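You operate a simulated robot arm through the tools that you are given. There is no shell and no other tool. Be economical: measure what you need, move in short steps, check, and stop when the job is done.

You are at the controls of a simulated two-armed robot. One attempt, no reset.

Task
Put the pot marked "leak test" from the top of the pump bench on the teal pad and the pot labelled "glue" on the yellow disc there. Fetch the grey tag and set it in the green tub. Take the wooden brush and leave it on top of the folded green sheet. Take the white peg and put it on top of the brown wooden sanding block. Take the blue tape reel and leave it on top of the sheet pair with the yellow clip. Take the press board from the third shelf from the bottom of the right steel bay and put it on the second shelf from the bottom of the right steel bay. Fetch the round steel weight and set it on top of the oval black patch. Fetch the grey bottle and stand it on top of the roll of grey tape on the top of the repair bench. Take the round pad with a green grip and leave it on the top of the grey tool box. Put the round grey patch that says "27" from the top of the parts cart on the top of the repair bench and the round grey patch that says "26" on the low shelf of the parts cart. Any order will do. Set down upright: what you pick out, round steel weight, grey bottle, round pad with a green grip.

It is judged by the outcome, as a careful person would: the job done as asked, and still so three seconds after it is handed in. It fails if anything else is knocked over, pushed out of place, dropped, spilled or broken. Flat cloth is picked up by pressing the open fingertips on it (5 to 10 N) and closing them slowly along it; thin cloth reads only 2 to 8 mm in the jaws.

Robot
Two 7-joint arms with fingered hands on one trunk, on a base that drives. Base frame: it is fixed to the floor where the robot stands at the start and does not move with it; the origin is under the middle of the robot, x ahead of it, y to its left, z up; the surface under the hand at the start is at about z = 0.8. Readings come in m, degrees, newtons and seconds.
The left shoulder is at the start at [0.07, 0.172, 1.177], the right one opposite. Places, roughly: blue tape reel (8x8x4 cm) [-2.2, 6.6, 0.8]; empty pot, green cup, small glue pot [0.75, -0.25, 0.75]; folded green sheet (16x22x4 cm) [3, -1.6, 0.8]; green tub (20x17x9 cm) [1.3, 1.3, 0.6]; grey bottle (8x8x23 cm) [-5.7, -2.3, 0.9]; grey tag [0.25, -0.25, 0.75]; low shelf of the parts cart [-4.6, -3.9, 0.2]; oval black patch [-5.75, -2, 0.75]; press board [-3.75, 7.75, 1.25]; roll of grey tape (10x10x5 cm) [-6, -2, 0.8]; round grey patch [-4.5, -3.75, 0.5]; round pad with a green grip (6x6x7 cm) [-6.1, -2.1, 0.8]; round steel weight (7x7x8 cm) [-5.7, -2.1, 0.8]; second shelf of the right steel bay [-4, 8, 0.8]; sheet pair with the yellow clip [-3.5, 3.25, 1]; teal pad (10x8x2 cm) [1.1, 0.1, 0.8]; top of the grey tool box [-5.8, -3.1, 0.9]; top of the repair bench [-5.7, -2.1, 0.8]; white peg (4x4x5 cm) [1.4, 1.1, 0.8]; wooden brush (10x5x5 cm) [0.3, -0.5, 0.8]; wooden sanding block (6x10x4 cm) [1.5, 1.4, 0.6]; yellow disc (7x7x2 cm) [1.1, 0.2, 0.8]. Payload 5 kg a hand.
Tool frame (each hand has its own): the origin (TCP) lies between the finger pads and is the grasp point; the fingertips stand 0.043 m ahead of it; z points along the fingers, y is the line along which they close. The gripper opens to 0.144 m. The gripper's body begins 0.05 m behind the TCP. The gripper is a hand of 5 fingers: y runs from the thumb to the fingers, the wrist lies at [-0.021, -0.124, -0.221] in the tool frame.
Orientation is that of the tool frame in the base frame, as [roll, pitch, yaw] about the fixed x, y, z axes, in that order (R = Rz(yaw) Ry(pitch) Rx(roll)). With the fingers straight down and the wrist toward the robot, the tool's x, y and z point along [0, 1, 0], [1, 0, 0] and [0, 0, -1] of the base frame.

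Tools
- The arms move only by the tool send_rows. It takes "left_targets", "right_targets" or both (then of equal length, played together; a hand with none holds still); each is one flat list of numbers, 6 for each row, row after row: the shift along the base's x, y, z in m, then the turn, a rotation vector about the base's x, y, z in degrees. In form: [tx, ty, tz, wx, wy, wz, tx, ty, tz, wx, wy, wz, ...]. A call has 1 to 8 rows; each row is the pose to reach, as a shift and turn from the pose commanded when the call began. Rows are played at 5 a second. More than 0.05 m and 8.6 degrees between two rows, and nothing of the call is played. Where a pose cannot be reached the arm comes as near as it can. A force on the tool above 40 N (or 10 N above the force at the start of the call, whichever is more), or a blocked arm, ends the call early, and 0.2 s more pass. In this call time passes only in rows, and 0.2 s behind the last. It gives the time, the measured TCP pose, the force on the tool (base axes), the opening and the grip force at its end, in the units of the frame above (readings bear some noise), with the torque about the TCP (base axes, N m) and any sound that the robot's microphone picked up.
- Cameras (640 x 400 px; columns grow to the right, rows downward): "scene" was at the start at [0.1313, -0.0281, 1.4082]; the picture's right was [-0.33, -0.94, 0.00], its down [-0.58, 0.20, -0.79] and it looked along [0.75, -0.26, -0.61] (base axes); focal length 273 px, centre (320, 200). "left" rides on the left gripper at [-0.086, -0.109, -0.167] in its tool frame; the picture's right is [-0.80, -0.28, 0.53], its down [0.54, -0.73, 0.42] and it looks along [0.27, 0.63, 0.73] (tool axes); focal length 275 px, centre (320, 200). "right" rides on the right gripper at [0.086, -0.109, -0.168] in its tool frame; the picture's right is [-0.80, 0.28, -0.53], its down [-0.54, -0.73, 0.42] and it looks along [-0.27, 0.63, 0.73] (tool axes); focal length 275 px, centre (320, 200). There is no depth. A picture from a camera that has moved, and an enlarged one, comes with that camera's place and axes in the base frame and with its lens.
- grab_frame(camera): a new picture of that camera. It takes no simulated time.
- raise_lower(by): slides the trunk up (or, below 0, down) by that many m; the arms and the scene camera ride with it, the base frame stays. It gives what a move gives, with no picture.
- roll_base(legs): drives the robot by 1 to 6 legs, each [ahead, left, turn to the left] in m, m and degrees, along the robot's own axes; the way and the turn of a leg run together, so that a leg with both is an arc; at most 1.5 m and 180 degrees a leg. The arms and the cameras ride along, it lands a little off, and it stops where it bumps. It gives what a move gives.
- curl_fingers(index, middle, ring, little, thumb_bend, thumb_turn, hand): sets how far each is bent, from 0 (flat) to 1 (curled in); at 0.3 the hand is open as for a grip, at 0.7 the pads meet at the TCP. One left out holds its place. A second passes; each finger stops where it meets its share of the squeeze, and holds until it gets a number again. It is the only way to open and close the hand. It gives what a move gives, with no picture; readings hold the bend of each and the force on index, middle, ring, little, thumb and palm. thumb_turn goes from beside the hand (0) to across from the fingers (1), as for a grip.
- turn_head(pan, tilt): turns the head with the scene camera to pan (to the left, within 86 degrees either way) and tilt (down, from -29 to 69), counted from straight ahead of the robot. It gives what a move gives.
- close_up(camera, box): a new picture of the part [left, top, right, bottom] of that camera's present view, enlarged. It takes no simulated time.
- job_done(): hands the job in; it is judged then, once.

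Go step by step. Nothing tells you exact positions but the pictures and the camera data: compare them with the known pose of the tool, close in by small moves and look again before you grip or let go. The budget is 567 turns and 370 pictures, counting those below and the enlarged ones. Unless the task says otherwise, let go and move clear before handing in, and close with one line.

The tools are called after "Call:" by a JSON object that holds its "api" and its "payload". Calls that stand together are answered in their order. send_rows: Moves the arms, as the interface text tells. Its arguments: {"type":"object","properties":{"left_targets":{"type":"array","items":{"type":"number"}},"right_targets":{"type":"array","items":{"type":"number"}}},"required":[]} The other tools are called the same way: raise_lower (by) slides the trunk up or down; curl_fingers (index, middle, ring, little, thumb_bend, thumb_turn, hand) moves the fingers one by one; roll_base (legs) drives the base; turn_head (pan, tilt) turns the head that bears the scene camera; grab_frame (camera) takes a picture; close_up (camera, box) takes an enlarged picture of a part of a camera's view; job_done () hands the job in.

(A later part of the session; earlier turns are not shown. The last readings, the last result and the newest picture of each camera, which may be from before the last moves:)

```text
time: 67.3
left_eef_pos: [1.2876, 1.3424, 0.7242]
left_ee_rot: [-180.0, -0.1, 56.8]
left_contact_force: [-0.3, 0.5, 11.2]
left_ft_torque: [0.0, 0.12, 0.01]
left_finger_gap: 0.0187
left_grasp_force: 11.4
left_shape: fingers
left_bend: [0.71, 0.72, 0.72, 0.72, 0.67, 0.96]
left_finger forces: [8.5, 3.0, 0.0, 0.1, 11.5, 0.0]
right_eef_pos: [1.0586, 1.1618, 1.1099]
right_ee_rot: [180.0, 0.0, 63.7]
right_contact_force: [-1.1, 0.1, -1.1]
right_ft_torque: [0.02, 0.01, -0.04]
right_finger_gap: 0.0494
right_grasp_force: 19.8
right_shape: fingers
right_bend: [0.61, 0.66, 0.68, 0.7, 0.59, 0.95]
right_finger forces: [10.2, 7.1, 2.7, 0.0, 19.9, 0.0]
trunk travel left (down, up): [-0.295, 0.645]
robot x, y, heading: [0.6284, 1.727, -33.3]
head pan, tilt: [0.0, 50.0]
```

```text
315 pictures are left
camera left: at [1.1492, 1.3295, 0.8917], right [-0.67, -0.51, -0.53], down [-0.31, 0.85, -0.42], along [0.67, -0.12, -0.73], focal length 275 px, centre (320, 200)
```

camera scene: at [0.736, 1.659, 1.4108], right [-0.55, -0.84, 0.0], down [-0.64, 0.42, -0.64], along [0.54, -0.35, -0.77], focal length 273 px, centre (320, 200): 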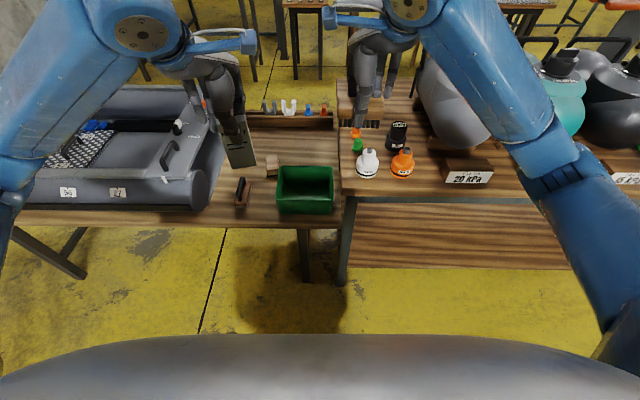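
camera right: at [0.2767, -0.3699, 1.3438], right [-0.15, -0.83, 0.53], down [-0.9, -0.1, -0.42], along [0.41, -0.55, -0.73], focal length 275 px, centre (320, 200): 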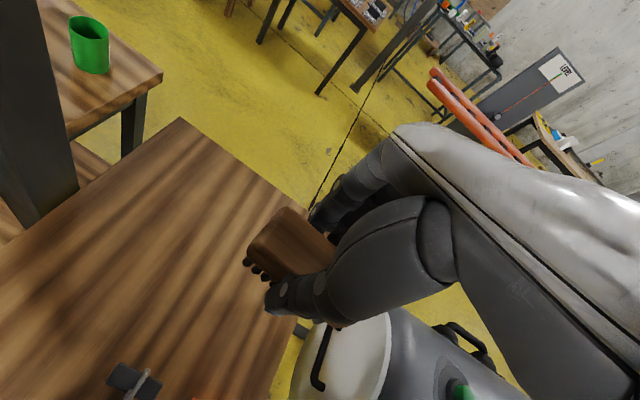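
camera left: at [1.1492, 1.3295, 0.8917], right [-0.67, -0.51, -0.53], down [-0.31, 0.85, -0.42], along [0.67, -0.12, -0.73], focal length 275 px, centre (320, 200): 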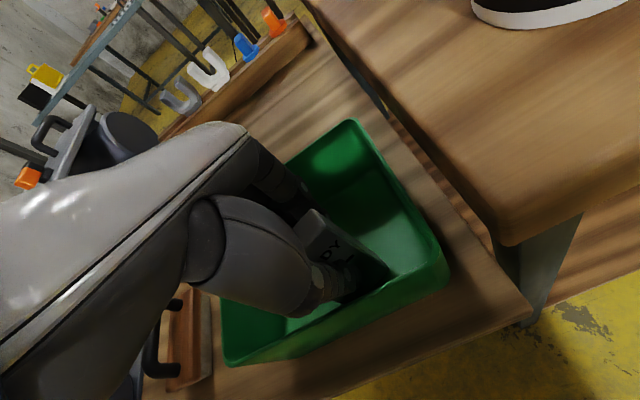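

Contact with tub floor. Release by opening gently.

Call:
{"api": "curl_fingers", "payload": {"hand": "left", "index": 0.55, "middle": 0.55, "ring": 0.55, "little": 0.55, "thumb_bend": 0.5}}

Call:
{"api": "grab_frame", "payload": {"camera": "left"}}

Call:
{"api": "close_up", "payload": {"camera": "scene", "box": [250, 130, 350, 230]}}

```text
time: 68.3
left_eef_pos: [1.2871, 1.342, 0.7235]
left_ee_rot: [-179.9, 0.0, 56.8]
left_contact_force: [0.3, -0.9, 0.1]
left_ft_torque: [-0.02, -0.02, -0.01]
left_finger_gap: 0.0677
left_grasp_force: 0.3
left_shape: fingers
left_bend: [0.55, 0.55, 0.55, 0.55, 0.51, 0.98]
left_finger forces: [0.0, 0.1, 0.1, 0.1, 0.8, 0.0]
right_eef_pos: [1.0589, 1.1606, 1.1104]
right_ee_rot: [-180.0, 0.0, 63.6]
right_contact_force: [0.2, 0.3, -1.5]
right_ft_torque: [0.02, -0.05, 0.01]
right_finger_gap: 0.0494
right_grasp_force: 20.0
right_shape: fingers
right_bend: [0.61, 0.66, 0.68, 0.7, 0.59, 0.95]
right_finger forces: [10.2, 7.1, 2.7, 0.0, 19.9, 0.1]
trunk travel left (down, up): [-0.295, 0.645]
robot x, y, heading: [0.6283, 1.7269, -33.3]
head pan, tilt: [0.0, 50.0]
```

```text
314 pictures are left
camera left: at [1.1504, 1.3292, 0.8909], right [-0.68, -0.51, -0.53], down [-0.31, 0.85, -0.42], along [0.67, -0.12, -0.73], focal length 275 px, centre (320, 200)
```

left: 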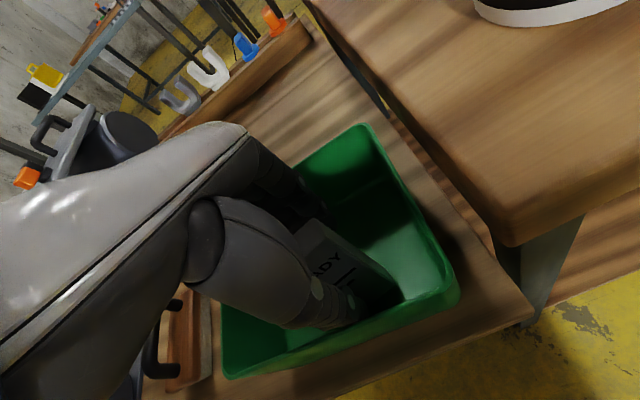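

```text
4.00 times, centred on (300, 180) of scene
camera zoom: at [0.7359, 1.6588, 1.4107], right [-0.55, -0.84, 0.0], down [-0.64, 0.42, -0.64], along [0.54, -0.35, -0.77], focal length 1093 px, centre (400, 280)
```

zoom: 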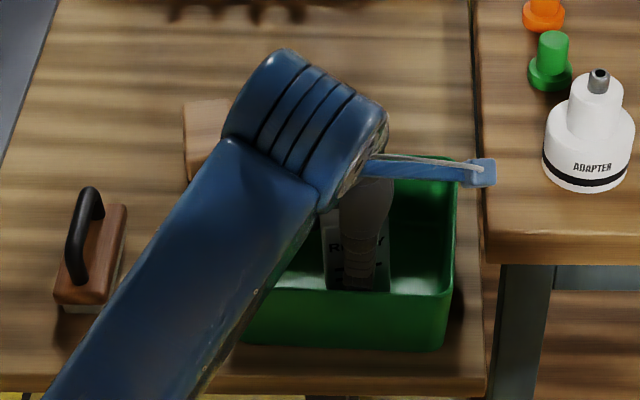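

The thumb nudged the tub ~1–2 cm toward me. Ease the thumb in slightly and lift straight out.

Call:
{"api": "curl_fingers", "payload": {"hand": "left", "thumb_bend": 0.56}}

Call:
{"api": "send_rows", "payload": {"left_targets": [0, 0, 0.04, 0, 0, 0, 0, 0, 0.08, 0, 0, 0, 0, 0, 0.12, 0, 0, 0, 0, 0, 0.16, 0, 0, 0, 0, 0, 0.2, 0, 0, 0, 0, 0, 0.24, 0, 0, 0, 0, 0, 0.28, 0, 0, 0]}}

Call:
{"api": "grab_frame", "payload": {"camera": "left"}}

Call:
{"api": "close_up", "payload": {"camera": "scene", "box": [200, 80, 440, 240]}}

```text
time: 69.3
left_eef_pos: [1.2883, 1.3436, 0.7239]
left_ee_rot: [-179.9, 0.0, 56.7]
left_contact_force: [-1.2, 0.1, -1.1]
left_ft_torque: [0.02, 0.02, -0.02]
left_finger_gap: 0.0588
left_grasp_force: 0.0
left_shape: fingers
left_bend: [0.55, 0.55, 0.55, 0.55, 0.56, 0.98]
left_finger forces: [0.0, 0.0, 0.1, 0.0, 0.0, 0.0]
right_eef_pos: [1.0597, 1.1622, 1.1103]
right_ee_rot: [180.0, 0.1, 63.7]
right_contact_force: [0.1, 0.3, -0.8]
right_ft_torque: [0.0, -0.02, -0.01]
right_finger_gap: 0.0495
right_grasp_force: 19.3
right_shape: fingers
right_bend: [0.61, 0.66, 0.68, 0.7, 0.59, 0.95]
right_finger forces: [10.3, 7.0, 2.7, 0.0, 20.0, 0.1]
trunk travel left (down, up): [-0.295, 0.645]
robot x, y, heading: [0.6305, 1.7277, -33.2]
head pan, tilt: [0.0, 50.0]
```

```text
time: 70.9
left_eef_pos: [1.2897, 1.3426, 1.0]
left_ee_rot: [-179.9, 0.1, 56.7]
left_contact_force: [-1.1, 0.5, -0.4]
left_ft_torque: [0.0, -0.03, -0.01]
left_finger_gap: 0.0588
left_grasp_force: 0.1
left_shape: fingers
left_bend: [0.55, 0.55, 0.55, 0.55, 0.56, 0.98]
left_finger forces: [0.1, 0.0, 0.0, 0.0, 0.0, 0.0]
right_eef_pos: [1.0593, 1.1606, 1.1088]
right_ee_rot: [-180.0, 0.0, 63.6]
right_contact_force: [-0.7, 0.0, 0.2]
right_ft_torque: [0.01, -0.02, 0.03]
right_finger_gap: 0.0494
right_grasp_force: 19.6
right_shape: fingers
right_bend: [0.61, 0.66, 0.68, 0.7, 0.59, 0.95]
right_finger forces: [10.3, 7.0, 2.7, 0.1, 19.9, 0.0]
trunk travel left (down, up): [-0.295, 0.645]
robot x, y, heading: [0.6288, 1.7268, -33.3]
head pan, tilt: [0.0, 50.0]
```

```text
312 pictures are left
camera left: at [1.1518, 1.3294, 1.168], right [-0.68, -0.51, -0.53], down [-0.31, 0.85, -0.42], along [0.67, -0.12, -0.73], focal length 275 px, centre (320, 200)
```

left: 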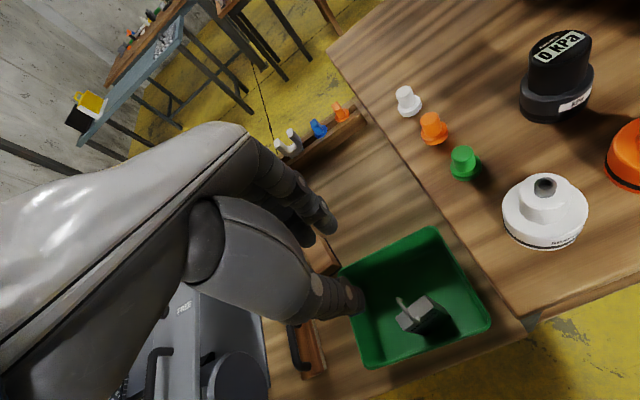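

```text
2.50 times, centred on (320, 160) of scene
camera zoom: at [0.7355, 1.6588, 1.4107], right [-0.55, -0.84, 0.0], down [-0.64, 0.42, -0.64], along [0.54, -0.35, -0.77], focal length 683 px, centre (320, 300)
```

zoom: 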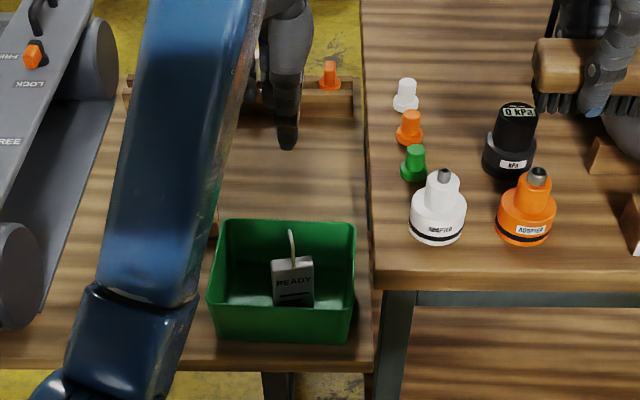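

Tag stands in the tub. Next the white peg at about (1.40,1.07,0.82). I'll raise, then move the base closer (ahead 0.25, right 0.2).

Call:
{"api": "raise_lower", "payload": {"by": 0.25}}

Call:
{"api": "roll_base", "payload": {"legs": [[0.25, -0.2, 0]]}}

Call:
{"api": "grab_frame", "payload": {"camera": "scene"}}

Call:
{"api": "grab_frame", "payload": {"camera": "left"}}

```text
time: 73.5
left_eef_pos: [1.2912, 1.3414, 1.2496]
left_ee_rot: [-179.9, 0.0, 56.7]
left_contact_force: [0.4, -0.3, -0.1]
left_ft_torque: [0.04, 0.0, -0.06]
left_finger_gap: 0.0587
left_grasp_force: 0.1
left_shape: fingers
left_bend: [0.55, 0.55, 0.55, 0.55, 0.56, 0.98]
left_finger forces: [0.0, 0.1, 0.1, 0.0, 0.0, 0.1]
right_eef_pos: [1.0595, 1.1602, 1.36]
right_ee_rot: [-179.9, 0.0, 63.7]
right_contact_force: [0.2, 0.5, -1.0]
right_ft_torque: [0.03, -0.04, -0.02]
right_finger_gap: 0.0495
right_grasp_force: 19.8
right_shape: fingers
right_bend: [0.61, 0.66, 0.68, 0.7, 0.59, 0.95]
right_finger forces: [10.3, 7.0, 2.7, 0.0, 20.0, 0.1]
trunk travel left (down, up): [-0.545, 0.395]
robot x, y, heading: [0.6296, 1.7284, -33.1]
head pan, tilt: [0.0, 50.0]
```

```text
time: 75.6
left_eef_pos: [1.3879, 1.0393, 1.2519]
left_ee_rot: [179.9, -0.1, 56.8]
left_contact_force: [-0.4, 0.9, -0.1]
left_ft_torque: [0.0, -0.02, -0.01]
left_finger_gap: 0.0589
left_grasp_force: 0.0
left_shape: fingers
left_bend: [0.55, 0.55, 0.55, 0.55, 0.56, 0.98]
left_finger forces: [0.0, 0.1, 0.1, 0.0, 0.0, 0.0]
right_eef_pos: [1.1568, 0.8568, 1.3612]
right_ee_rot: [-180.0, 0.1, 63.8]
right_contact_force: [0.0, -0.1, -1.3]
right_ft_torque: [-0.01, -0.01, 0.01]
right_finger_gap: 0.0493
right_grasp_force: 19.7
right_shape: fingers
right_bend: [0.61, 0.66, 0.68, 0.7, 0.59, 0.95]
right_finger forces: [10.3, 7.0, 2.7, 0.1, 20.0, 0.1]
trunk travel left (down, up): [-0.545, 0.395]
robot x, y, heading: [0.7292, 1.424, -33.4]
head pan, tilt: [0.0, 50.0]
```

```text
310 pictures are left
camera scene: at [0.8333, 1.3564, 1.6609], right [-0.55, -0.84, 0.0], down [-0.64, 0.42, -0.64], along [0.54, -0.35, -0.77], focal length 273 px, centre (320, 200)
```

scene: 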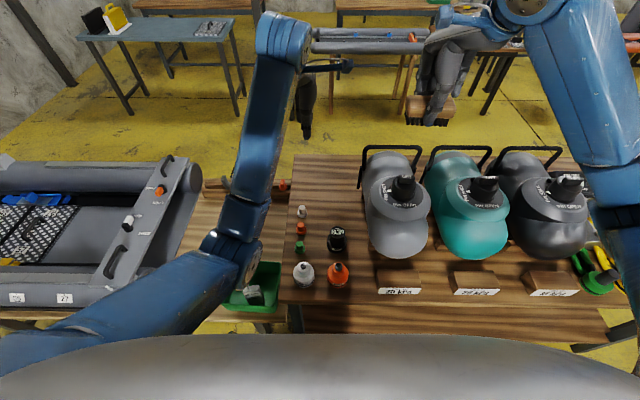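

```text
309 pictures are left
camera left: at [1.2502, 1.027, 1.4188], right [-0.67, -0.51, -0.53], down [-0.31, 0.85, -0.42], along [0.67, -0.12, -0.73], focal length 275 px, centre (320, 200)
```

left: 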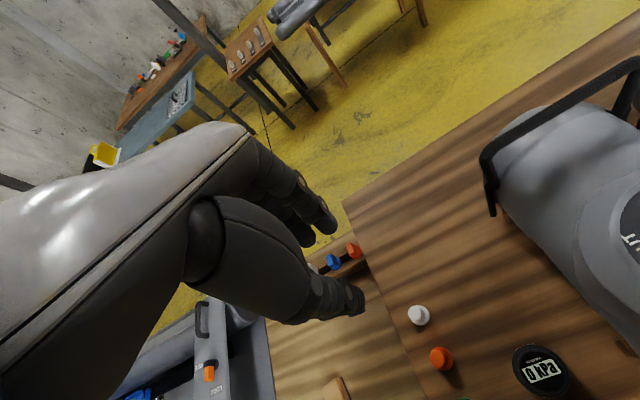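

Peg ≈ (1.411,1.063). Pegs line up in depth, so I'll rotate the left hand −90° to close sideways on the white peg.

Call:
{"api": "send_rows", "payload": {"left_targets": [0.003, 0.003, 0, 0, 0, -8, 0.006, 0.006, 0, 0, 0, -16, 0.01, 0.01, 0, 0, 0, -24, 0.013, 0.013, 0, 0, 0, -32, 0.016, 0.016, 0, 0, 0, -40, 0.02, 0.02, 0, 0, 0, -48, 0.023, 0.022, 0, 0, 0, -56, 0.023, 0.022, 0, 0, 0, -64]}}

Call:
{"api": "send_rows", "payload": {"left_targets": [0, 0, 0, 0, 0, -8, 0, 0, 0, 0, 0, -16, 0, 0, 0, 0, 0, -24]}}

Call:
{"api": "grab_frame", "payload": {"camera": "left"}}

Call:
{"api": "grab_frame", "payload": {"camera": "scene"}}

```text
time: 77.4
left_eef_pos: [1.4129, 1.0608, 1.252]
left_ee_rot: [180.0, -0.1, -7.3]
left_contact_force: [-1.1, -0.4, 0.0]
left_ft_torque: [0.0, 0.04, -0.02]
left_finger_gap: 0.0588
left_grasp_force: 0.1
left_shape: fingers
left_bend: [0.55, 0.55, 0.55, 0.55, 0.56, 0.98]
left_finger forces: [0.0, 0.0, 0.1, 0.1, 0.0, 0.0]
right_eef_pos: [1.1581, 0.8577, 1.3594]
right_ee_rot: [179.9, -0.1, 63.7]
right_contact_force: [0.1, -1.1, -2.1]
right_ft_torque: [-0.02, -0.01, -0.02]
right_finger_gap: 0.0494
right_grasp_force: 20.2
right_shape: fingers
right_bend: [0.61, 0.66, 0.68, 0.7, 0.59, 0.95]
right_finger forces: [10.3, 7.1, 2.7, 0.0, 19.9, 0.1]
trunk travel left (down, up): [-0.545, 0.395]
robot x, y, heading: [0.7286, 1.4258, -33.5]
head pan, tilt: [0.0, 50.0]
```

```text
time: 78.2
left_eef_pos: [1.4119, 1.0597, 1.25]
left_ee_rot: [-179.9, 0.0, -31.4]
left_contact_force: [-0.5, -0.4, -0.3]
left_ft_torque: [0.0, 0.02, 0.01]
left_finger_gap: 0.0586
left_grasp_force: 0.3
left_shape: fingers
left_bend: [0.55, 0.55, 0.55, 0.55, 0.56, 0.98]
left_finger forces: [0.0, 0.0, 0.1, 0.1, 0.1, 0.0]
right_eef_pos: [1.1584, 0.8566, 1.3602]
right_ee_rot: [180.0, 0.0, 63.8]
right_contact_force: [0.0, -0.1, -0.3]
right_ft_torque: [0.02, -0.03, 0.01]
right_finger_gap: 0.0491
right_grasp_force: 20.6
right_shape: fingers
right_bend: [0.61, 0.66, 0.68, 0.7, 0.59, 0.95]
right_finger forces: [10.3, 7.0, 2.7, 0.0, 19.9, 0.1]
trunk travel left (down, up): [-0.545, 0.395]
robot x, y, heading: [0.7231, 1.4258, -33.5]
head pan, tilt: [0.0, 50.0]
```

```text
308 pictures are left
camera left: at [1.395, 1.197, 1.4182], right [-0.53, 0.66, -0.53], down [0.84, 0.34, -0.42], along [-0.1, -0.67, -0.73], focal length 275 px, centre (320, 200)
```

left: 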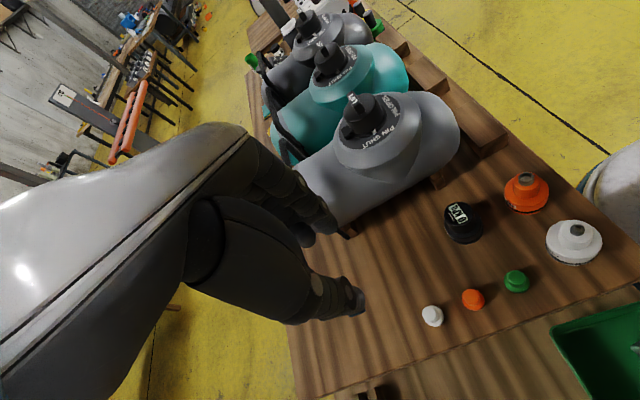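

```text
307 pictures are left
camera scene: at [0.8342, 1.3539, 1.6606], right [-0.55, -0.84, 0.0], down [-0.64, 0.42, -0.64], along [0.54, -0.35, -0.77], focal length 273 px, centre (320, 200)
```

scene: 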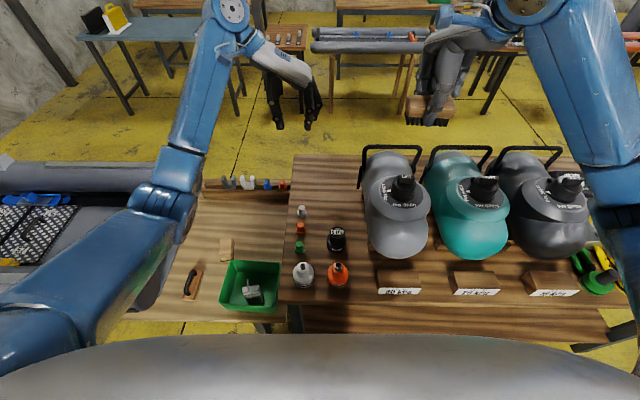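

Well aligned. Descend toward the peg.

Call:
{"api": "curl_fingers", "payload": {"hand": "left", "index": 0.5, "middle": 0.5, "ring": 0.5, "little": 0.5, "thumb_bend": 0.5}}

Call:
{"api": "send_rows", "payload": {"left_targets": [0, 0, -0.048, 0, 0, 0, 0, 0, -0.096, 0, 0, 0, 0, 0, -0.144, 0, 0, 0, 0, 0, -0.192, 0, 0, 0, 0, 0, -0.24, 0, 0, 0, 0, 0, -0.288, 0, 0, 0, 0, 0, -0.32, 0, 0, 0]}}

Call:
{"api": "grab_frame", "payload": {"camera": "left"}}

Call:
{"api": "close_up", "payload": {"camera": "scene", "box": [220, 120, 400, 240]}}

```text
time: 79.2
left_eef_pos: [1.4126, 1.0597, 1.2497]
left_ee_rot: [-180.0, 0.0, -31.2]
left_contact_force: [0.1, -0.2, -0.2]
left_ft_torque: [0.01, 0.0, 0.0]
left_finger_gap: 0.0782
left_grasp_force: 0.1
left_shape: fingers
left_bend: [0.5, 0.5, 0.5, 0.5, 0.5, 0.98]
left_finger forces: [0.0, 0.1, 0.1, 0.0, 0.0, 0.0]
right_eef_pos: [1.1582, 0.8569, 1.3609]
right_ee_rot: [-180.0, 0.1, 63.8]
right_contact_force: [-0.5, -0.4, -1.4]
right_ft_torque: [-0.04, -0.05, 0.03]
right_finger_gap: 0.0496
right_grasp_force: 20.5
right_shape: fingers
right_bend: [0.61, 0.66, 0.68, 0.7, 0.59, 0.95]
right_finger forces: [10.2, 7.0, 2.7, 0.0, 19.8, 0.0]
trunk travel left (down, up): [-0.545, 0.395]
robot x, y, heading: [0.7275, 1.4266, -33.2]
head pan, tilt: [0.0, 50.0]
```

```text
time: 80.8
left_eef_pos: [1.4123, 1.06, 0.9292]
left_ee_rot: [-180.0, -0.1, -31.2]
left_contact_force: [0.2, 1.0, 0.5]
left_ft_torque: [0.01, 0.01, 0.02]
left_finger_gap: 0.0782
left_grasp_force: 0.0
left_shape: fingers
left_bend: [0.5, 0.5, 0.5, 0.5, 0.5, 0.98]
left_finger forces: [0.0, 0.0, 0.0, 0.0, 0.0, 0.0]
right_eef_pos: [1.1581, 0.8572, 1.3593]
right_ee_rot: [-180.0, 0.1, 63.7]
right_contact_force: [-0.5, 0.0, -1.8]
right_ft_torque: [-0.01, 0.03, 0.02]
right_finger_gap: 0.0494
right_grasp_force: 20.2
right_shape: fingers
right_bend: [0.61, 0.66, 0.68, 0.7, 0.59, 0.95]
right_finger forces: [10.3, 7.0, 2.7, 0.0, 20.0, 0.0]
trunk travel left (down, up): [-0.545, 0.395]
robot x, y, heading: [0.731, 1.4274, -33.4]
head pan, tilt: [0.0, 50.0]
```

```text
306 pictures are left
camera left: at [1.3945, 1.1971, 1.0969], right [-0.53, 0.66, -0.53], down [0.84, 0.34, -0.42], along [-0.1, -0.67, -0.73], focal length 275 px, centre (320, 200)
```

left: 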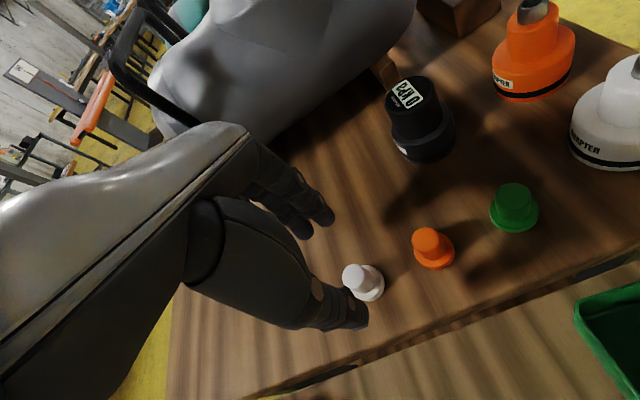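

```text
3.33 times, centred on (310, 180) of scene
camera zoom: at [0.8347, 1.3545, 1.6607], right [-0.55, -0.84, 0.0], down [-0.64, 0.42, -0.64], along [0.54, -0.35, -0.77], focal length 910 px, centre (353, 267)
```

zoom: 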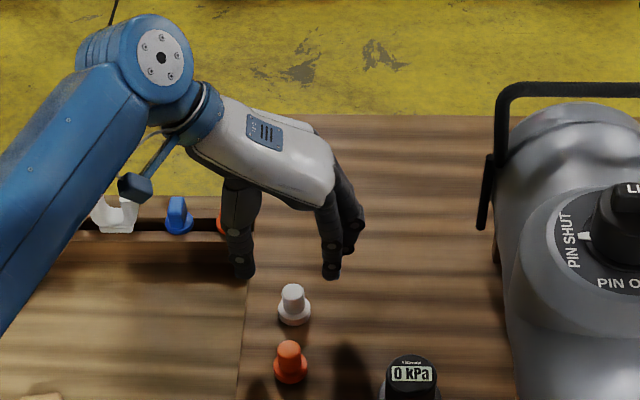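

Call:
{"api": "send_rows", "payload": {"left_targets": [0.003, 0.002, -0.035, 0, 0, 0, 0.004, 0.003, -0.07, 0, 0, 0]}}

Call:
{"api": "curl_fingers", "payload": {"hand": "left", "index": 0.74, "middle": 0.74, "ring": 0.6, "little": 0.6, "thumb_bend": 0.74}}

Call:
{"api": "grab_frame", "payload": {"camera": "left"}}

Call:
{"api": "close_up", "payload": {"camera": "scene", "box": [220, 120, 400, 240]}}

```text
time: 81.4
left_eef_pos: [1.4168, 1.063, 0.8613]
left_ee_rot: [-180.0, 0.0, -31.2]
left_contact_force: [0.3, -0.6, 0.6]
left_ft_torque: [0.02, -0.03, -0.01]
left_finger_gap: 0.0779
left_grasp_force: 0.1
left_shape: fingers
left_bend: [0.5, 0.5, 0.5, 0.5, 0.5, 0.98]
left_finger forces: [0.0, 0.1, 0.0, 0.0, 0.0, 0.0]
right_eef_pos: [1.1586, 0.8552, 1.3601]
right_ee_rot: [-179.9, 0.1, 63.8]
right_contact_force: [-0.7, 0.0, -1.1]
right_ft_torque: [-0.06, -0.03, 0.02]
right_finger_gap: 0.0492
right_grasp_force: 19.6
right_shape: fingers
right_bend: [0.61, 0.66, 0.68, 0.7, 0.59, 0.95]
right_finger forces: [10.3, 7.0, 2.7, 0.1, 19.9, 0.0]
trunk travel left (down, up): [-0.545, 0.395]
robot x, y, heading: [0.7263, 1.4228, -33.1]
head pan, tilt: [0.0, 50.0]
```

```text
time: 82.4
left_eef_pos: [1.4178, 1.0622, 0.8618]
left_ee_rot: [-180.0, 0.0, -31.2]
left_contact_force: [0.9, 0.0, 0.8]
left_ft_torque: [0.0, -0.01, -0.02]
left_finger_gap: 0.0011
left_grasp_force: 0.1
left_shape: fingers
left_bend: [0.74, 0.74, 0.6, 0.6, 0.71, 0.96]
left_finger forces: [0.0, 0.1, 0.1, 0.0, 0.1, 0.0]
right_eef_pos: [1.1585, 0.8571, 1.36]
right_ee_rot: [-180.0, 0.0, 63.8]
right_contact_force: [0.1, 0.4, -1.4]
right_ft_torque: [0.02, 0.02, -0.01]
right_finger_gap: 0.0495
right_grasp_force: 20.4
right_shape: fingers
right_bend: [0.61, 0.66, 0.68, 0.7, 0.59, 0.95]
right_finger forces: [10.3, 6.9, 2.7, 0.0, 20.0, 0.1]
trunk travel left (down, up): [-0.545, 0.395]
robot x, y, heading: [0.728, 1.4206, -33.3]
head pan, tilt: [0.0, 50.0]
```

```text
304 pictures are left
camera left: at [1.3979, 1.1997, 1.0294], right [-0.53, 0.66, -0.53], down [0.84, 0.34, -0.42], along [-0.1, -0.67, -0.73], focal length 275 px, centre (320, 200)
```

left: 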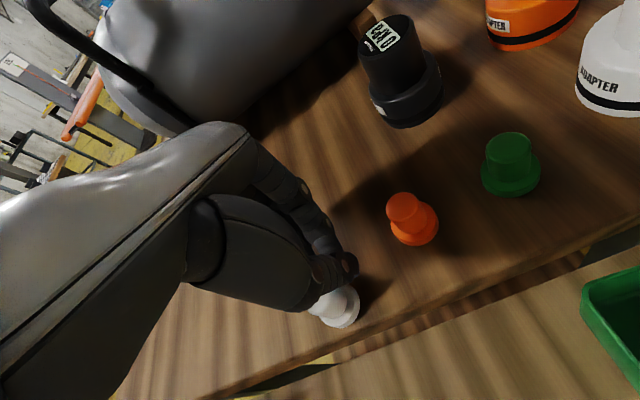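

```text
3.33 times, centred on (310, 180) of scene
camera zoom: at [0.8343, 1.3542, 1.6607], right [-0.55, -0.84, 0.0], down [-0.64, 0.42, -0.64], along [0.54, -0.35, -0.77], focal length 910 px, centre (353, 267)
```

zoom: 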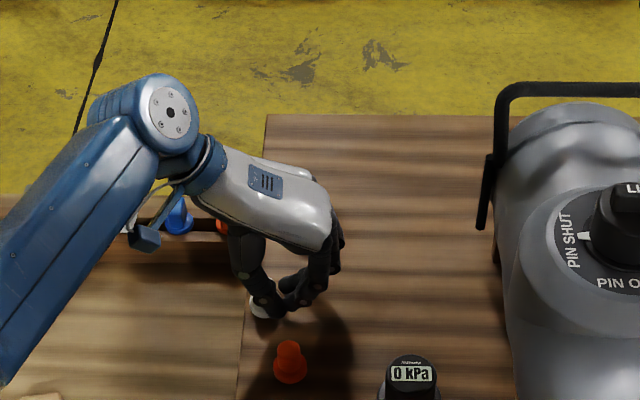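

The grip closed on nothing and the peg shifted toward the bench end. Look closely before moving.

Call:
{"api": "close_up", "payload": {"camera": "left", "box": [270, 220, 430, 360]}}

Call:
{"api": "close_up", "payload": {"camera": "scene", "box": [270, 170, 330, 230]}}

```text
2.86 times, centred on (350, 290) of left
camera zoom: at [1.3979, 1.1997, 1.0294], right [-0.53, 0.66, -0.53], down [0.84, 0.34, -0.42], along [-0.1, -0.67, -0.73], focal length 786 px, centre (234, -57)
```

zoom: 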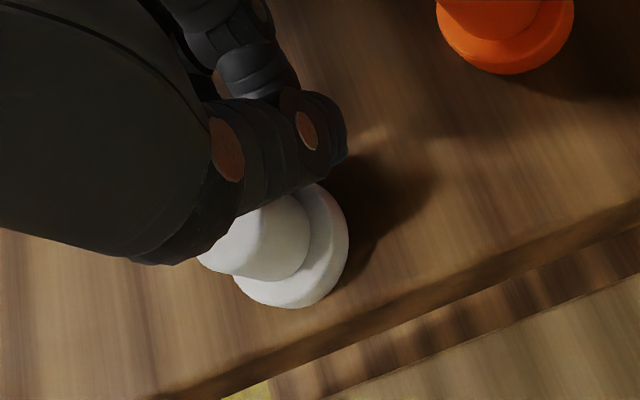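

```text
6.67 times, centred on (300, 200) of scene
camera zoom: at [0.8343, 1.3542, 1.6607], right [-0.55, -0.84, 0.0], down [-0.64, 0.42, -0.64], along [0.54, -0.35, -0.77], focal length 1821 px, centre (453, 200)
```

zoom: 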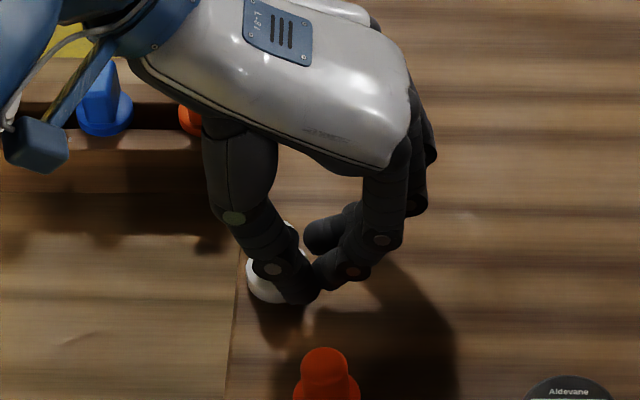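

The pads meet at TCP height, which was just above the peg top. Peg is still upright at about (1.44,1.083) near the bench end. Raise straight up, reopen and re-aim.

Call:
{"api": "send_rows", "payload": {"left_targets": [0, 0, 0.04, 0, 0, 0, 0, 0, 0.08, 0, 0, 0]}}

Call:
{"api": "curl_fingers", "payload": {"hand": "left", "index": 0.5, "middle": 0.5, "ring": 0.5, "little": 0.5, "thumb_bend": 0.5}}

Call:
{"api": "send_rows", "payload": {"left_targets": [0.022, 0.021, 0, 0, 0, 0]}}

Call:
{"api": "grab_frame", "payload": {"camera": "left"}}

Call:
{"api": "close_up", "payload": {"camera": "scene", "box": [250, 150, 350, 230]}}

```text
time: 83.0
left_eef_pos: [1.4162, 1.0618, 0.9401]
left_ee_rot: [-179.9, 0.1, -31.3]
left_contact_force: [-0.4, 0.7, -0.2]
left_ft_torque: [0.04, 0.01, 0.02]
left_finger_gap: 0.0011
left_grasp_force: 0.1
left_shape: fingers
left_bend: [0.74, 0.74, 0.6, 0.6, 0.71, 0.96]
left_finger forces: [0.0, 0.0, 0.1, 0.0, 0.0, 0.0]
right_eef_pos: [1.1571, 0.8576, 1.3599]
right_ee_rot: [180.0, 0.0, 63.8]
right_contact_force: [0.0, -0.4, -1.6]
right_ft_torque: [0.04, -0.02, 0.04]
right_finger_gap: 0.0497
right_grasp_force: 20.2
right_shape: fingers
right_bend: [0.61, 0.66, 0.68, 0.7, 0.59, 0.95]
right_finger forces: [10.4, 7.0, 2.8, 0.0, 20.0, 0.0]
trunk travel left (down, up): [-0.545, 0.395]
robot x, y, heading: [0.7292, 1.4254, -33.4]
head pan, tilt: [0.0, 50.0]
```

```text
time: 84.0
left_eef_pos: [1.4162, 1.0617, 0.9403]
left_ee_rot: [-180.0, 0.0, -31.2]
left_contact_force: [0.2, 0.5, -0.7]
left_ft_torque: [0.02, 0.0, -0.02]
left_finger_gap: 0.0781
left_grasp_force: 0.1
left_shape: fingers
left_bend: [0.5, 0.5, 0.5, 0.5, 0.5, 0.97]
left_finger forces: [0.1, 0.1, 0.0, 0.0, 0.0, 0.0]
right_eef_pos: [1.1572, 0.8566, 1.3604]
right_ee_rot: [-180.0, 0.0, 63.7]
right_contact_force: [-0.2, 0.9, -1.9]
right_ft_torque: [-0.05, 0.01, -0.04]
right_finger_gap: 0.0494
right_grasp_force: 20.7
right_shape: fingers
right_bend: [0.61, 0.66, 0.68, 0.7, 0.59, 0.95]
right_finger forces: [10.3, 7.0, 2.7, 0.0, 20.0, 0.0]
trunk travel left (down, up): [-0.545, 0.395]
robot x, y, heading: [0.7283, 1.4226, -33.6]
head pan, tilt: [0.0, 50.0]
```

```text
time: 84.4
left_eef_pos: [1.4397, 1.0838, 0.9389]
left_ee_rot: [179.9, 0.1, -31.2]
left_contact_force: [-0.8, 0.1, -0.7]
left_ft_torque: [0.01, 0.02, 0.04]
left_finger_gap: 0.0783
left_grasp_force: 0.0
left_shape: fingers
left_bend: [0.5, 0.5, 0.5, 0.5, 0.5, 0.97]
left_finger forces: [0.0, 0.0, 0.1, 0.0, 0.0, 0.0]
right_eef_pos: [1.1576, 0.8581, 1.3607]
right_ee_rot: [-179.9, 0.1, 63.8]
right_contact_force: [-0.6, 0.7, -1.2]
right_ft_torque: [-0.02, 0.04, 0.0]
right_finger_gap: 0.0494
right_grasp_force: 19.9
right_shape: fingers
right_bend: [0.61, 0.66, 0.68, 0.7, 0.59, 0.95]
right_finger forces: [10.2, 7.0, 2.6, 0.0, 19.9, 0.1]
trunk travel left (down, up): [-0.545, 0.395]
robot x, y, heading: [0.7293, 1.4236, -33.3]
head pan, tilt: [0.0, 50.0]
```

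```text
300 pictures are left
camera left: at [1.4222, 1.2208, 1.1065], right [-0.53, 0.66, -0.53], down [0.84, 0.34, -0.42], along [-0.1, -0.67, -0.73], focal length 275 px, centre (320, 200)
```

left: 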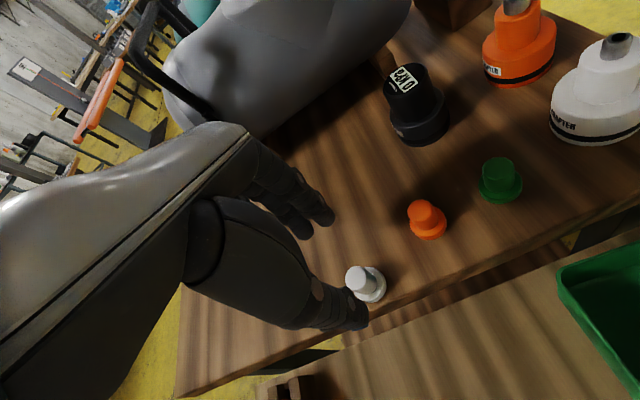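

```text
5.00 times, centred on (300, 190) of scene
camera zoom: at [0.8357, 1.3558, 1.6606], right [-0.55, -0.84, 0.0], down [-0.64, 0.42, -0.64], along [0.54, -0.35, -0.77], focal length 1366 px, centre (420, 250)
```

zoom: 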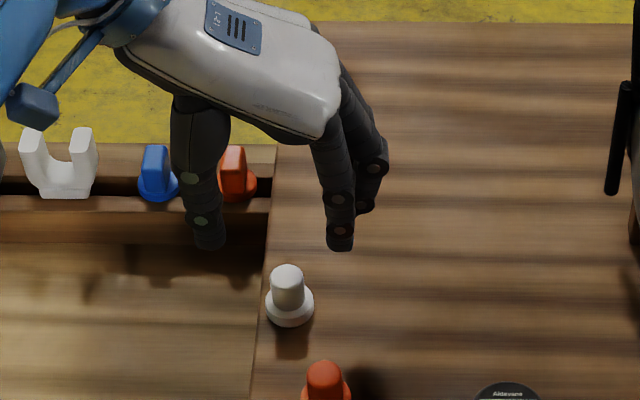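

Aligned. Descend to TCP z≈0.838 and close.

Call:
{"api": "send_rows", "payload": {"left_targets": [0.002, 0.003, -0.04, 0, 0, 0, 0.002, 0.003, -0.08, 0, 0, 0, 0.002, 0.003, -0.101, 0, 0, 0]}}

Call:
{"api": "curl_fingers", "payload": {"hand": "left", "index": 0.62, "middle": 0.62, "thumb_bend": 0.6}}

Call:
{"api": "grab_frame", "payload": {"camera": "left"}}

Call:
{"api": "close_up", "payload": {"camera": "scene", "box": [270, 170, 330, 230]}}

```text
time: 85.2
left_eef_pos: [1.4411, 1.0847, 0.847]
left_ee_rot: [179.9, -0.5, -31.3]
left_contact_force: [2.8, -2.7, 22.7]
left_ft_torque: [-1.12, 0.31, 0.23]
left_finger_gap: 0.0782
left_grasp_force: 11.9
left_shape: fingers
left_bend: [0.5, 0.5, 0.5, 0.5, 0.5, 0.97]
left_finger forces: [8.3, 15.0, 0.0, 0.0, 0.1, 0.1]
right_eef_pos: [1.1522, 0.8583, 1.3631]
right_ee_rot: [179.8, 0.0, 63.8]
right_contact_force: [-0.5, 0.1, -1.0]
right_ft_torque: [-0.04, -0.07, -0.04]
right_finger_gap: 0.0493
right_grasp_force: 20.0
right_shape: fingers
right_bend: [0.62, 0.66, 0.68, 0.7, 0.59, 0.95]
right_finger forces: [10.3, 7.1, 2.7, 0.0, 20.0, 0.1]
trunk travel left (down, up): [-0.545, 0.395]
robot x, y, heading: [0.7272, 1.4227, -33.3]
head pan, tilt: [0.0, 50.0]
```

```text
time: 85.7
left_eef_pos: [1.4384, 1.0781, 0.8467]
left_ee_rot: [179.5, -0.4, -31.5]
left_contact_force: [-5.6, -0.3, 15.3]
left_ft_torque: [-0.45, 0.48, -0.16]
left_finger_gap: 0.0392
left_grasp_force: 7.7
left_shape: fingers
left_bend: [0.62, 0.58, 0.5, 0.5, 0.6, 0.97]
left_finger forces: [3.1, 12.4, 0.0, 0.0, 0.0, 0.0]
right_eef_pos: [1.1562, 0.8558, 1.3594]
right_ee_rot: [-180.0, 0.0, 63.7]
right_contact_force: [0.7, -0.3, -1.7]
right_ft_torque: [0.04, 0.06, 0.0]
right_finger_gap: 0.0494
right_grasp_force: 20.3
right_shape: fingers
right_bend: [0.61, 0.66, 0.68, 0.7, 0.59, 0.95]
right_finger forces: [10.3, 7.0, 2.8, 0.0, 20.1, 0.0]
trunk travel left (down, up): [-0.545, 0.395]
robot x, y, heading: [0.7275, 1.4266, -33.4]
head pan, tilt: [0.0, 50.0]
stopped (left hand): the force on the tool passed its limit at 41 N (the readings are from after the stop); the commanded pose is now the measured one
```

```text
298 pictures are left
camera left: at [1.4218, 1.2183, 1.0127], right [-0.53, 0.65, -0.54], down [0.84, 0.33, -0.43], along [-0.1, -0.68, -0.72], focal length 275 px, centre (320, 200)
```

left: 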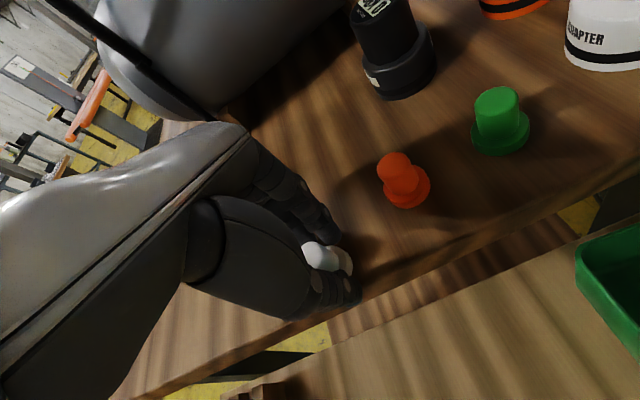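

```text
6.67 times, centred on (300, 200) of scene
camera zoom: at [0.8331, 1.3539, 1.6604], right [-0.55, -0.83, 0.0], down [-0.64, 0.42, -0.64], along [0.54, -0.35, -0.77], focal length 1821 px, centre (453, 200)
```

zoom: 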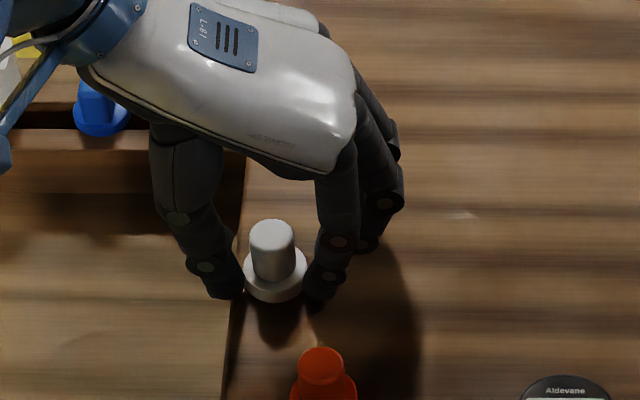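

Fingers flank the peg at table height. Raise 4 mm to relieve table pressure and close on it.

Call:
{"api": "send_rows", "payload": {"left_targets": [0.002, 0.005, 0.005, 0, 0, 0]}}

Call:
{"api": "curl_fingers", "payload": {"hand": "left", "index": 0.72, "middle": 0.72, "thumb_bend": 0.7}}

Call:
{"api": "close_up", "payload": {"camera": "left", "box": [270, 200, 430, 320]}}

Call:
{"api": "close_up", "payload": {"camera": "scene", "box": [270, 170, 330, 230]}}

```text
time: 86.1
left_eef_pos: [1.4419, 1.087, 0.8487]
left_ee_rot: [179.6, -0.2, -31.4]
left_contact_force: [-1.3, -0.5, 3.4]
left_ft_torque: [-0.13, 0.07, -0.03]
left_finger_gap: 0.0397
left_grasp_force: 2.2
left_shape: fingers
left_bend: [0.62, 0.58, 0.5, 0.5, 0.6, 0.97]
left_finger forces: [0.1, 3.7, 0.0, 0.0, 0.1, 0.1]
right_eef_pos: [1.158, 0.8558, 1.3602]
right_ee_rot: [180.0, 0.1, 63.8]
right_contact_force: [0.6, -0.4, -1.0]
right_ft_torque: [0.01, 0.02, 0.01]
right_finger_gap: 0.0498
right_grasp_force: 20.5
right_shape: fingers
right_bend: [0.61, 0.66, 0.68, 0.7, 0.59, 0.95]
right_finger forces: [10.4, 7.0, 2.8, 0.0, 19.9, 0.0]
trunk travel left (down, up): [-0.545, 0.395]
robot x, y, heading: [0.7302, 1.4232, -33.4]
head pan, tilt: [0.0, 50.0]
```

```text
time: 87.1
left_eef_pos: [1.4407, 1.0868, 0.8486]
left_ee_rot: [179.6, -0.3, -31.4]
left_contact_force: [1.1, 0.2, 1.9]
left_ft_torque: [0.06, 0.0, -0.01]
left_finger_gap: 0.0197
left_grasp_force: 12.3
left_shape: fingers
left_bend: [0.72, 0.66, 0.5, 0.5, 0.64, 0.96]
left_finger forces: [4.6, 9.9, 0.0, 0.0, 10.5, 0.0]
right_eef_pos: [1.1562, 0.8556, 1.361]
right_ee_rot: [-180.0, -0.1, 63.7]
right_contact_force: [-0.3, 0.4, -1.6]
right_ft_torque: [-0.05, 0.0, -0.05]
right_finger_gap: 0.0492
right_grasp_force: 20.1
right_shape: fingers
right_bend: [0.61, 0.66, 0.68, 0.7, 0.59, 0.95]
right_finger forces: [10.3, 7.0, 2.7, 0.1, 20.0, 0.0]
trunk travel left (down, up): [-0.545, 0.395]
robot x, y, heading: [0.7303, 1.4235, -33.4]
head pan, tilt: [0.0, 50.0]
```

```text
3.33 times, centred on (350, 260) of left
camera zoom: at [1.4243, 1.2252, 1.0151], right [-0.53, 0.65, -0.54], down [0.84, 0.33, -0.43], along [-0.1, -0.68, -0.73], focal length 918 px, centre (220, 0)
```

zoom: 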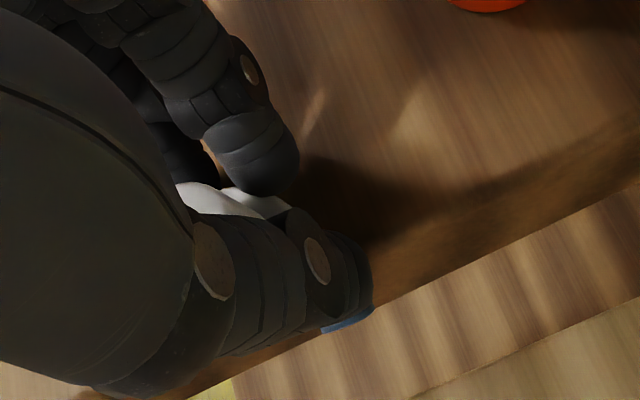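

```text
6.67 times, centred on (300, 200) of scene
camera zoom: at [0.8338, 1.3541, 1.6607], right [-0.55, -0.84, 0.0], down [-0.64, 0.42, -0.64], along [0.54, -0.35, -0.77], focal length 1821 px, centre (453, 200)
```

zoom: 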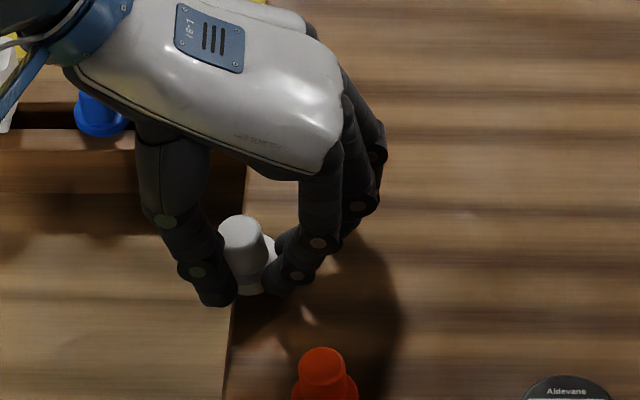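

Gripped (10.5 N on thumb). Lift carefully.

Call:
{"api": "send_rows", "payload": {"left_targets": [0, 0, 0.03, 0, 0, 0, 0, 0, 0.06, 0, 0, 0, 0, 0, 0.1, 0, 0, 0, 0, 0, 0.14, 0, 0, 0]}}

Call:
{"api": "close_up", "payload": {"camera": "scene", "box": [230, 110, 350, 210]}}

Call:
{"api": "grab_frame", "payload": {"camera": "left"}}

```text
time: 88.1
left_eef_pos: [1.4421, 1.0877, 0.9908]
left_ee_rot: [179.6, -0.3, -31.4]
left_contact_force: [-0.3, 0.6, -1.7]
left_ft_torque: [-0.03, -0.03, 0.0]
left_finger_gap: 0.0199
left_grasp_force: 11.6
left_shape: fingers
left_bend: [0.72, 0.66, 0.5, 0.5, 0.64, 0.96]
left_finger forces: [4.6, 9.8, 0.0, 0.0, 9.2, 0.0]
right_eef_pos: [1.1565, 0.8564, 1.3591]
right_ee_rot: [180.0, 0.0, 63.7]
right_contact_force: [-0.7, 0.4, -0.5]
right_ft_torque: [-0.02, -0.03, 0.01]
right_finger_gap: 0.0495
right_grasp_force: 19.5
right_shape: fingers
right_bend: [0.61, 0.66, 0.68, 0.7, 0.59, 0.95]
right_finger forces: [10.3, 6.9, 2.7, 0.0, 19.9, 0.0]
trunk travel left (down, up): [-0.545, 0.395]
robot x, y, heading: [0.7303, 1.4247, -33.5]
head pan, tilt: [0.0, 50.0]
```

```text
4.00 times, centred on (290, 160) of scene
camera zoom: at [0.8331, 1.3544, 1.6607], right [-0.55, -0.84, 0.0], down [-0.64, 0.42, -0.64], along [0.54, -0.35, -0.77], focal length 1093 px, centre (440, 360)
```

zoom: 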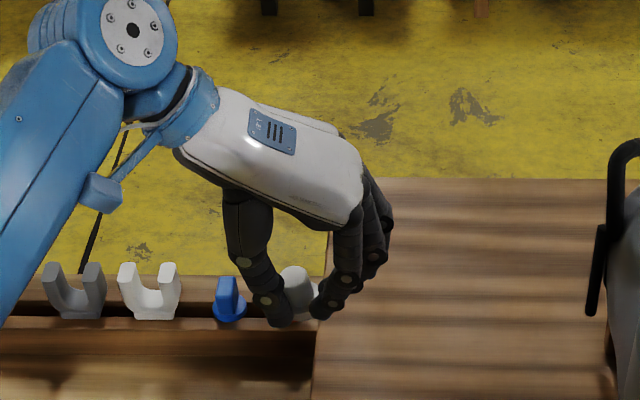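

```text
293 pictures are left
camera left: at [1.4253, 1.2268, 1.1563], right [-0.53, 0.65, -0.54], down [0.84, 0.33, -0.43], along [-0.1, -0.68, -0.73], focal length 275 px, centre (320, 200)
```

left: 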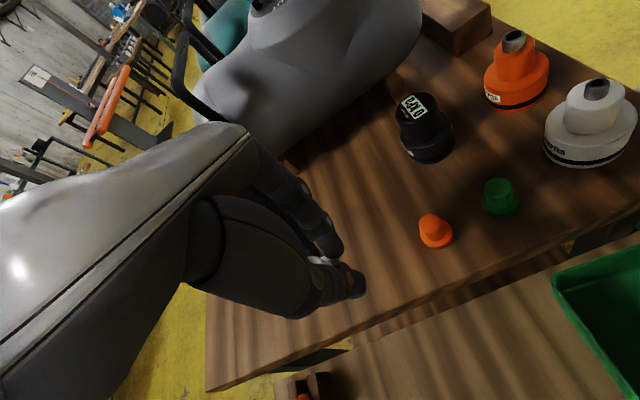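

Peg is held. Rotate the hand back (wrist toward me) while moving over the sanding block.

Call:
{"api": "send_rows", "payload": {"left_targets": [0, 0.02, 0.03, 0, 0, 8, 0.005, 0.045, 0.06, 0, 0, 16, 0.01, 0.075, 0.09, 0, 0, 24, 0.016, 0.105, 0.1, 0, 0, 32, 0.022, 0.135, 0.1, 0, 0, 40, 0.027, 0.165, 0.1, 0, 0, 48, 0.032, 0.195, 0.1, 0, 0, 56, 0.037, 0.225, 0.1, 0, 0, 64]}}

Call:
{"api": "send_rows", "payload": {"left_targets": [0.004, 0.03, 0, 0, 0, 8, 0.008, 0.06, 0, 0, 0, 16, 0.011, 0.077, 0, 0, 0, 24, 0.011, 0.077, -0.04, 0, 0, 24, 0.011, 0.077, -0.08, 0, 0, 24, 0.011, 0.077, -0.12, 0, 0, 24]}}

Call:
{"api": "grab_frame", "payload": {"camera": "left"}}

Call:
{"api": "close_up", "payload": {"camera": "scene", "box": [150, 140, 350, 300]}}

```text
time: 89.9
left_eef_pos: [1.4774, 1.3137, 1.0901]
left_ee_rot: [179.5, -0.2, 32.6]
left_contact_force: [-1.0, 0.2, -0.1]
left_ft_torque: [-0.01, 0.0, -0.01]
left_finger_gap: 0.0195
left_grasp_force: 10.7
left_shape: fingers
left_bend: [0.72, 0.66, 0.5, 0.5, 0.64, 0.96]
left_finger forces: [4.1, 9.7, 0.0, 0.0, 9.2, 0.0]
right_eef_pos: [1.1556, 0.8566, 1.3604]
right_ee_rot: [-180.0, 0.2, 63.7]
right_contact_force: [-0.7, -0.4, -0.3]
right_ft_torque: [-0.01, -0.02, -0.01]
right_finger_gap: 0.0494
right_grasp_force: 19.4
right_shape: fingers
right_bend: [0.61, 0.66, 0.68, 0.7, 0.59, 0.95]
right_finger forces: [10.4, 6.9, 2.7, 0.0, 20.0, 0.1]
trunk travel left (down, up): [-0.545, 0.395]
robot x, y, heading: [0.7236, 1.4218, -33.3]
head pan, tilt: [0.0, 50.0]
```

```text
time: 91.3
left_eef_pos: [1.4887, 1.3872, 0.9686]
left_ee_rot: [179.5, -0.2, 56.6]
left_contact_force: [0.6, -0.2, 0.1]
left_ft_torque: [-0.01, 0.02, -0.02]
left_finger_gap: 0.0189
left_grasp_force: 10.1
left_shape: fingers
left_bend: [0.72, 0.67, 0.5, 0.5, 0.64, 0.96]
left_finger forces: [3.3, 9.1, 0.1, 0.0, 8.4, 0.0]
right_eef_pos: [1.1567, 0.8558, 1.3597]
right_ee_rot: [-179.9, 0.0, 63.7]
right_contact_force: [0.2, -0.3, -0.6]
right_ft_torque: [0.05, -0.05, 0.0]
right_finger_gap: 0.0496
right_grasp_force: 20.3
right_shape: fingers
right_bend: [0.61, 0.66, 0.68, 0.7, 0.59, 0.95]
right_finger forces: [10.3, 7.0, 2.8, 0.0, 20.1, 0.0]
trunk travel left (down, up): [-0.545, 0.395]
robot x, y, heading: [0.7286, 1.4239, -33.3]
head pan, tilt: [0.0, 50.0]
```

```text
292 pictures are left
camera left: at [1.3486, 1.3759, 1.1353], right [-0.67, -0.51, -0.54], down [-0.3, 0.85, -0.43], along [0.68, -0.12, -0.73], focal length 275 px, centre (320, 200)
```

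left: 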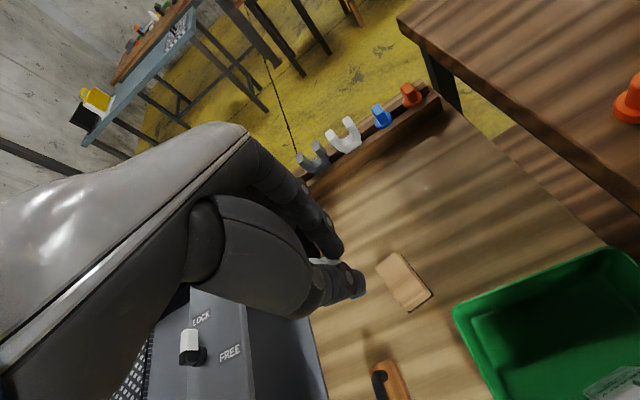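

```text
2.50 times, centred on (250, 220) of scene
camera zoom: at [0.8343, 1.3536, 1.6607], right [-0.55, -0.84, 0.0], down [-0.64, 0.42, -0.64], along [0.54, -0.35, -0.77], focal length 683 px, centre (495, 150)
```

zoom: 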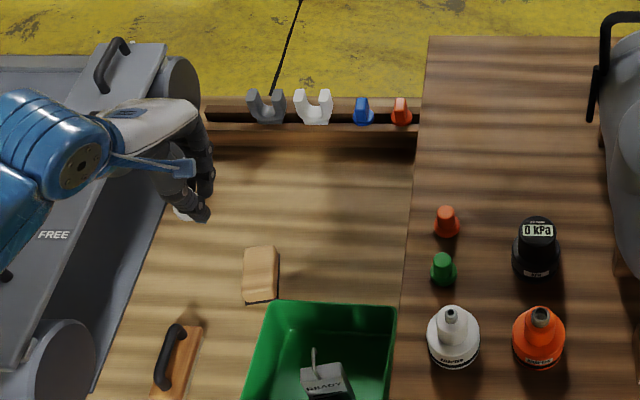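

Call:
{"api": "close_up", "payload": {"camera": "scene", "box": [180, 160, 260, 230]}}

Call:
{"api": "close_up", "payload": {"camera": "left", "box": [270, 210, 430, 310]}}

```text
5.71 times, centred on (220, 195) of scene
camera zoom: at [0.8343, 1.3536, 1.6607], right [-0.55, -0.84, 0.0], down [-0.64, 0.42, -0.64], along [0.54, -0.35, -0.77], focal length 1561 px, centre (891, 229)
```

zoom: 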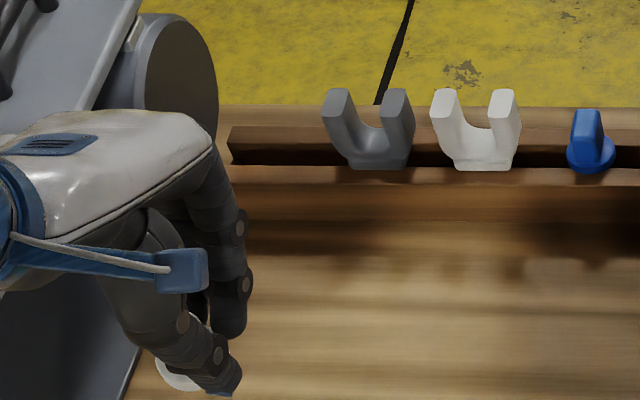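

```text
4.00 times, centred on (350, 260) of left
camera zoom: at [1.3486, 1.3759, 1.1353], right [-0.67, -0.51, -0.54], down [-0.3, 0.85, -0.43], along [0.68, -0.12, -0.73], focal length 1101 px, centre (200, -40)
```

zoom: 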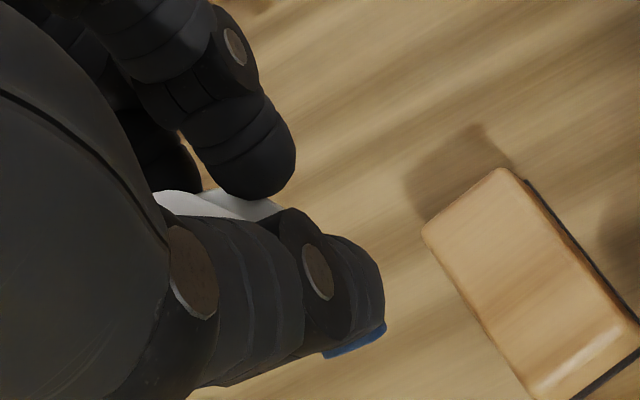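

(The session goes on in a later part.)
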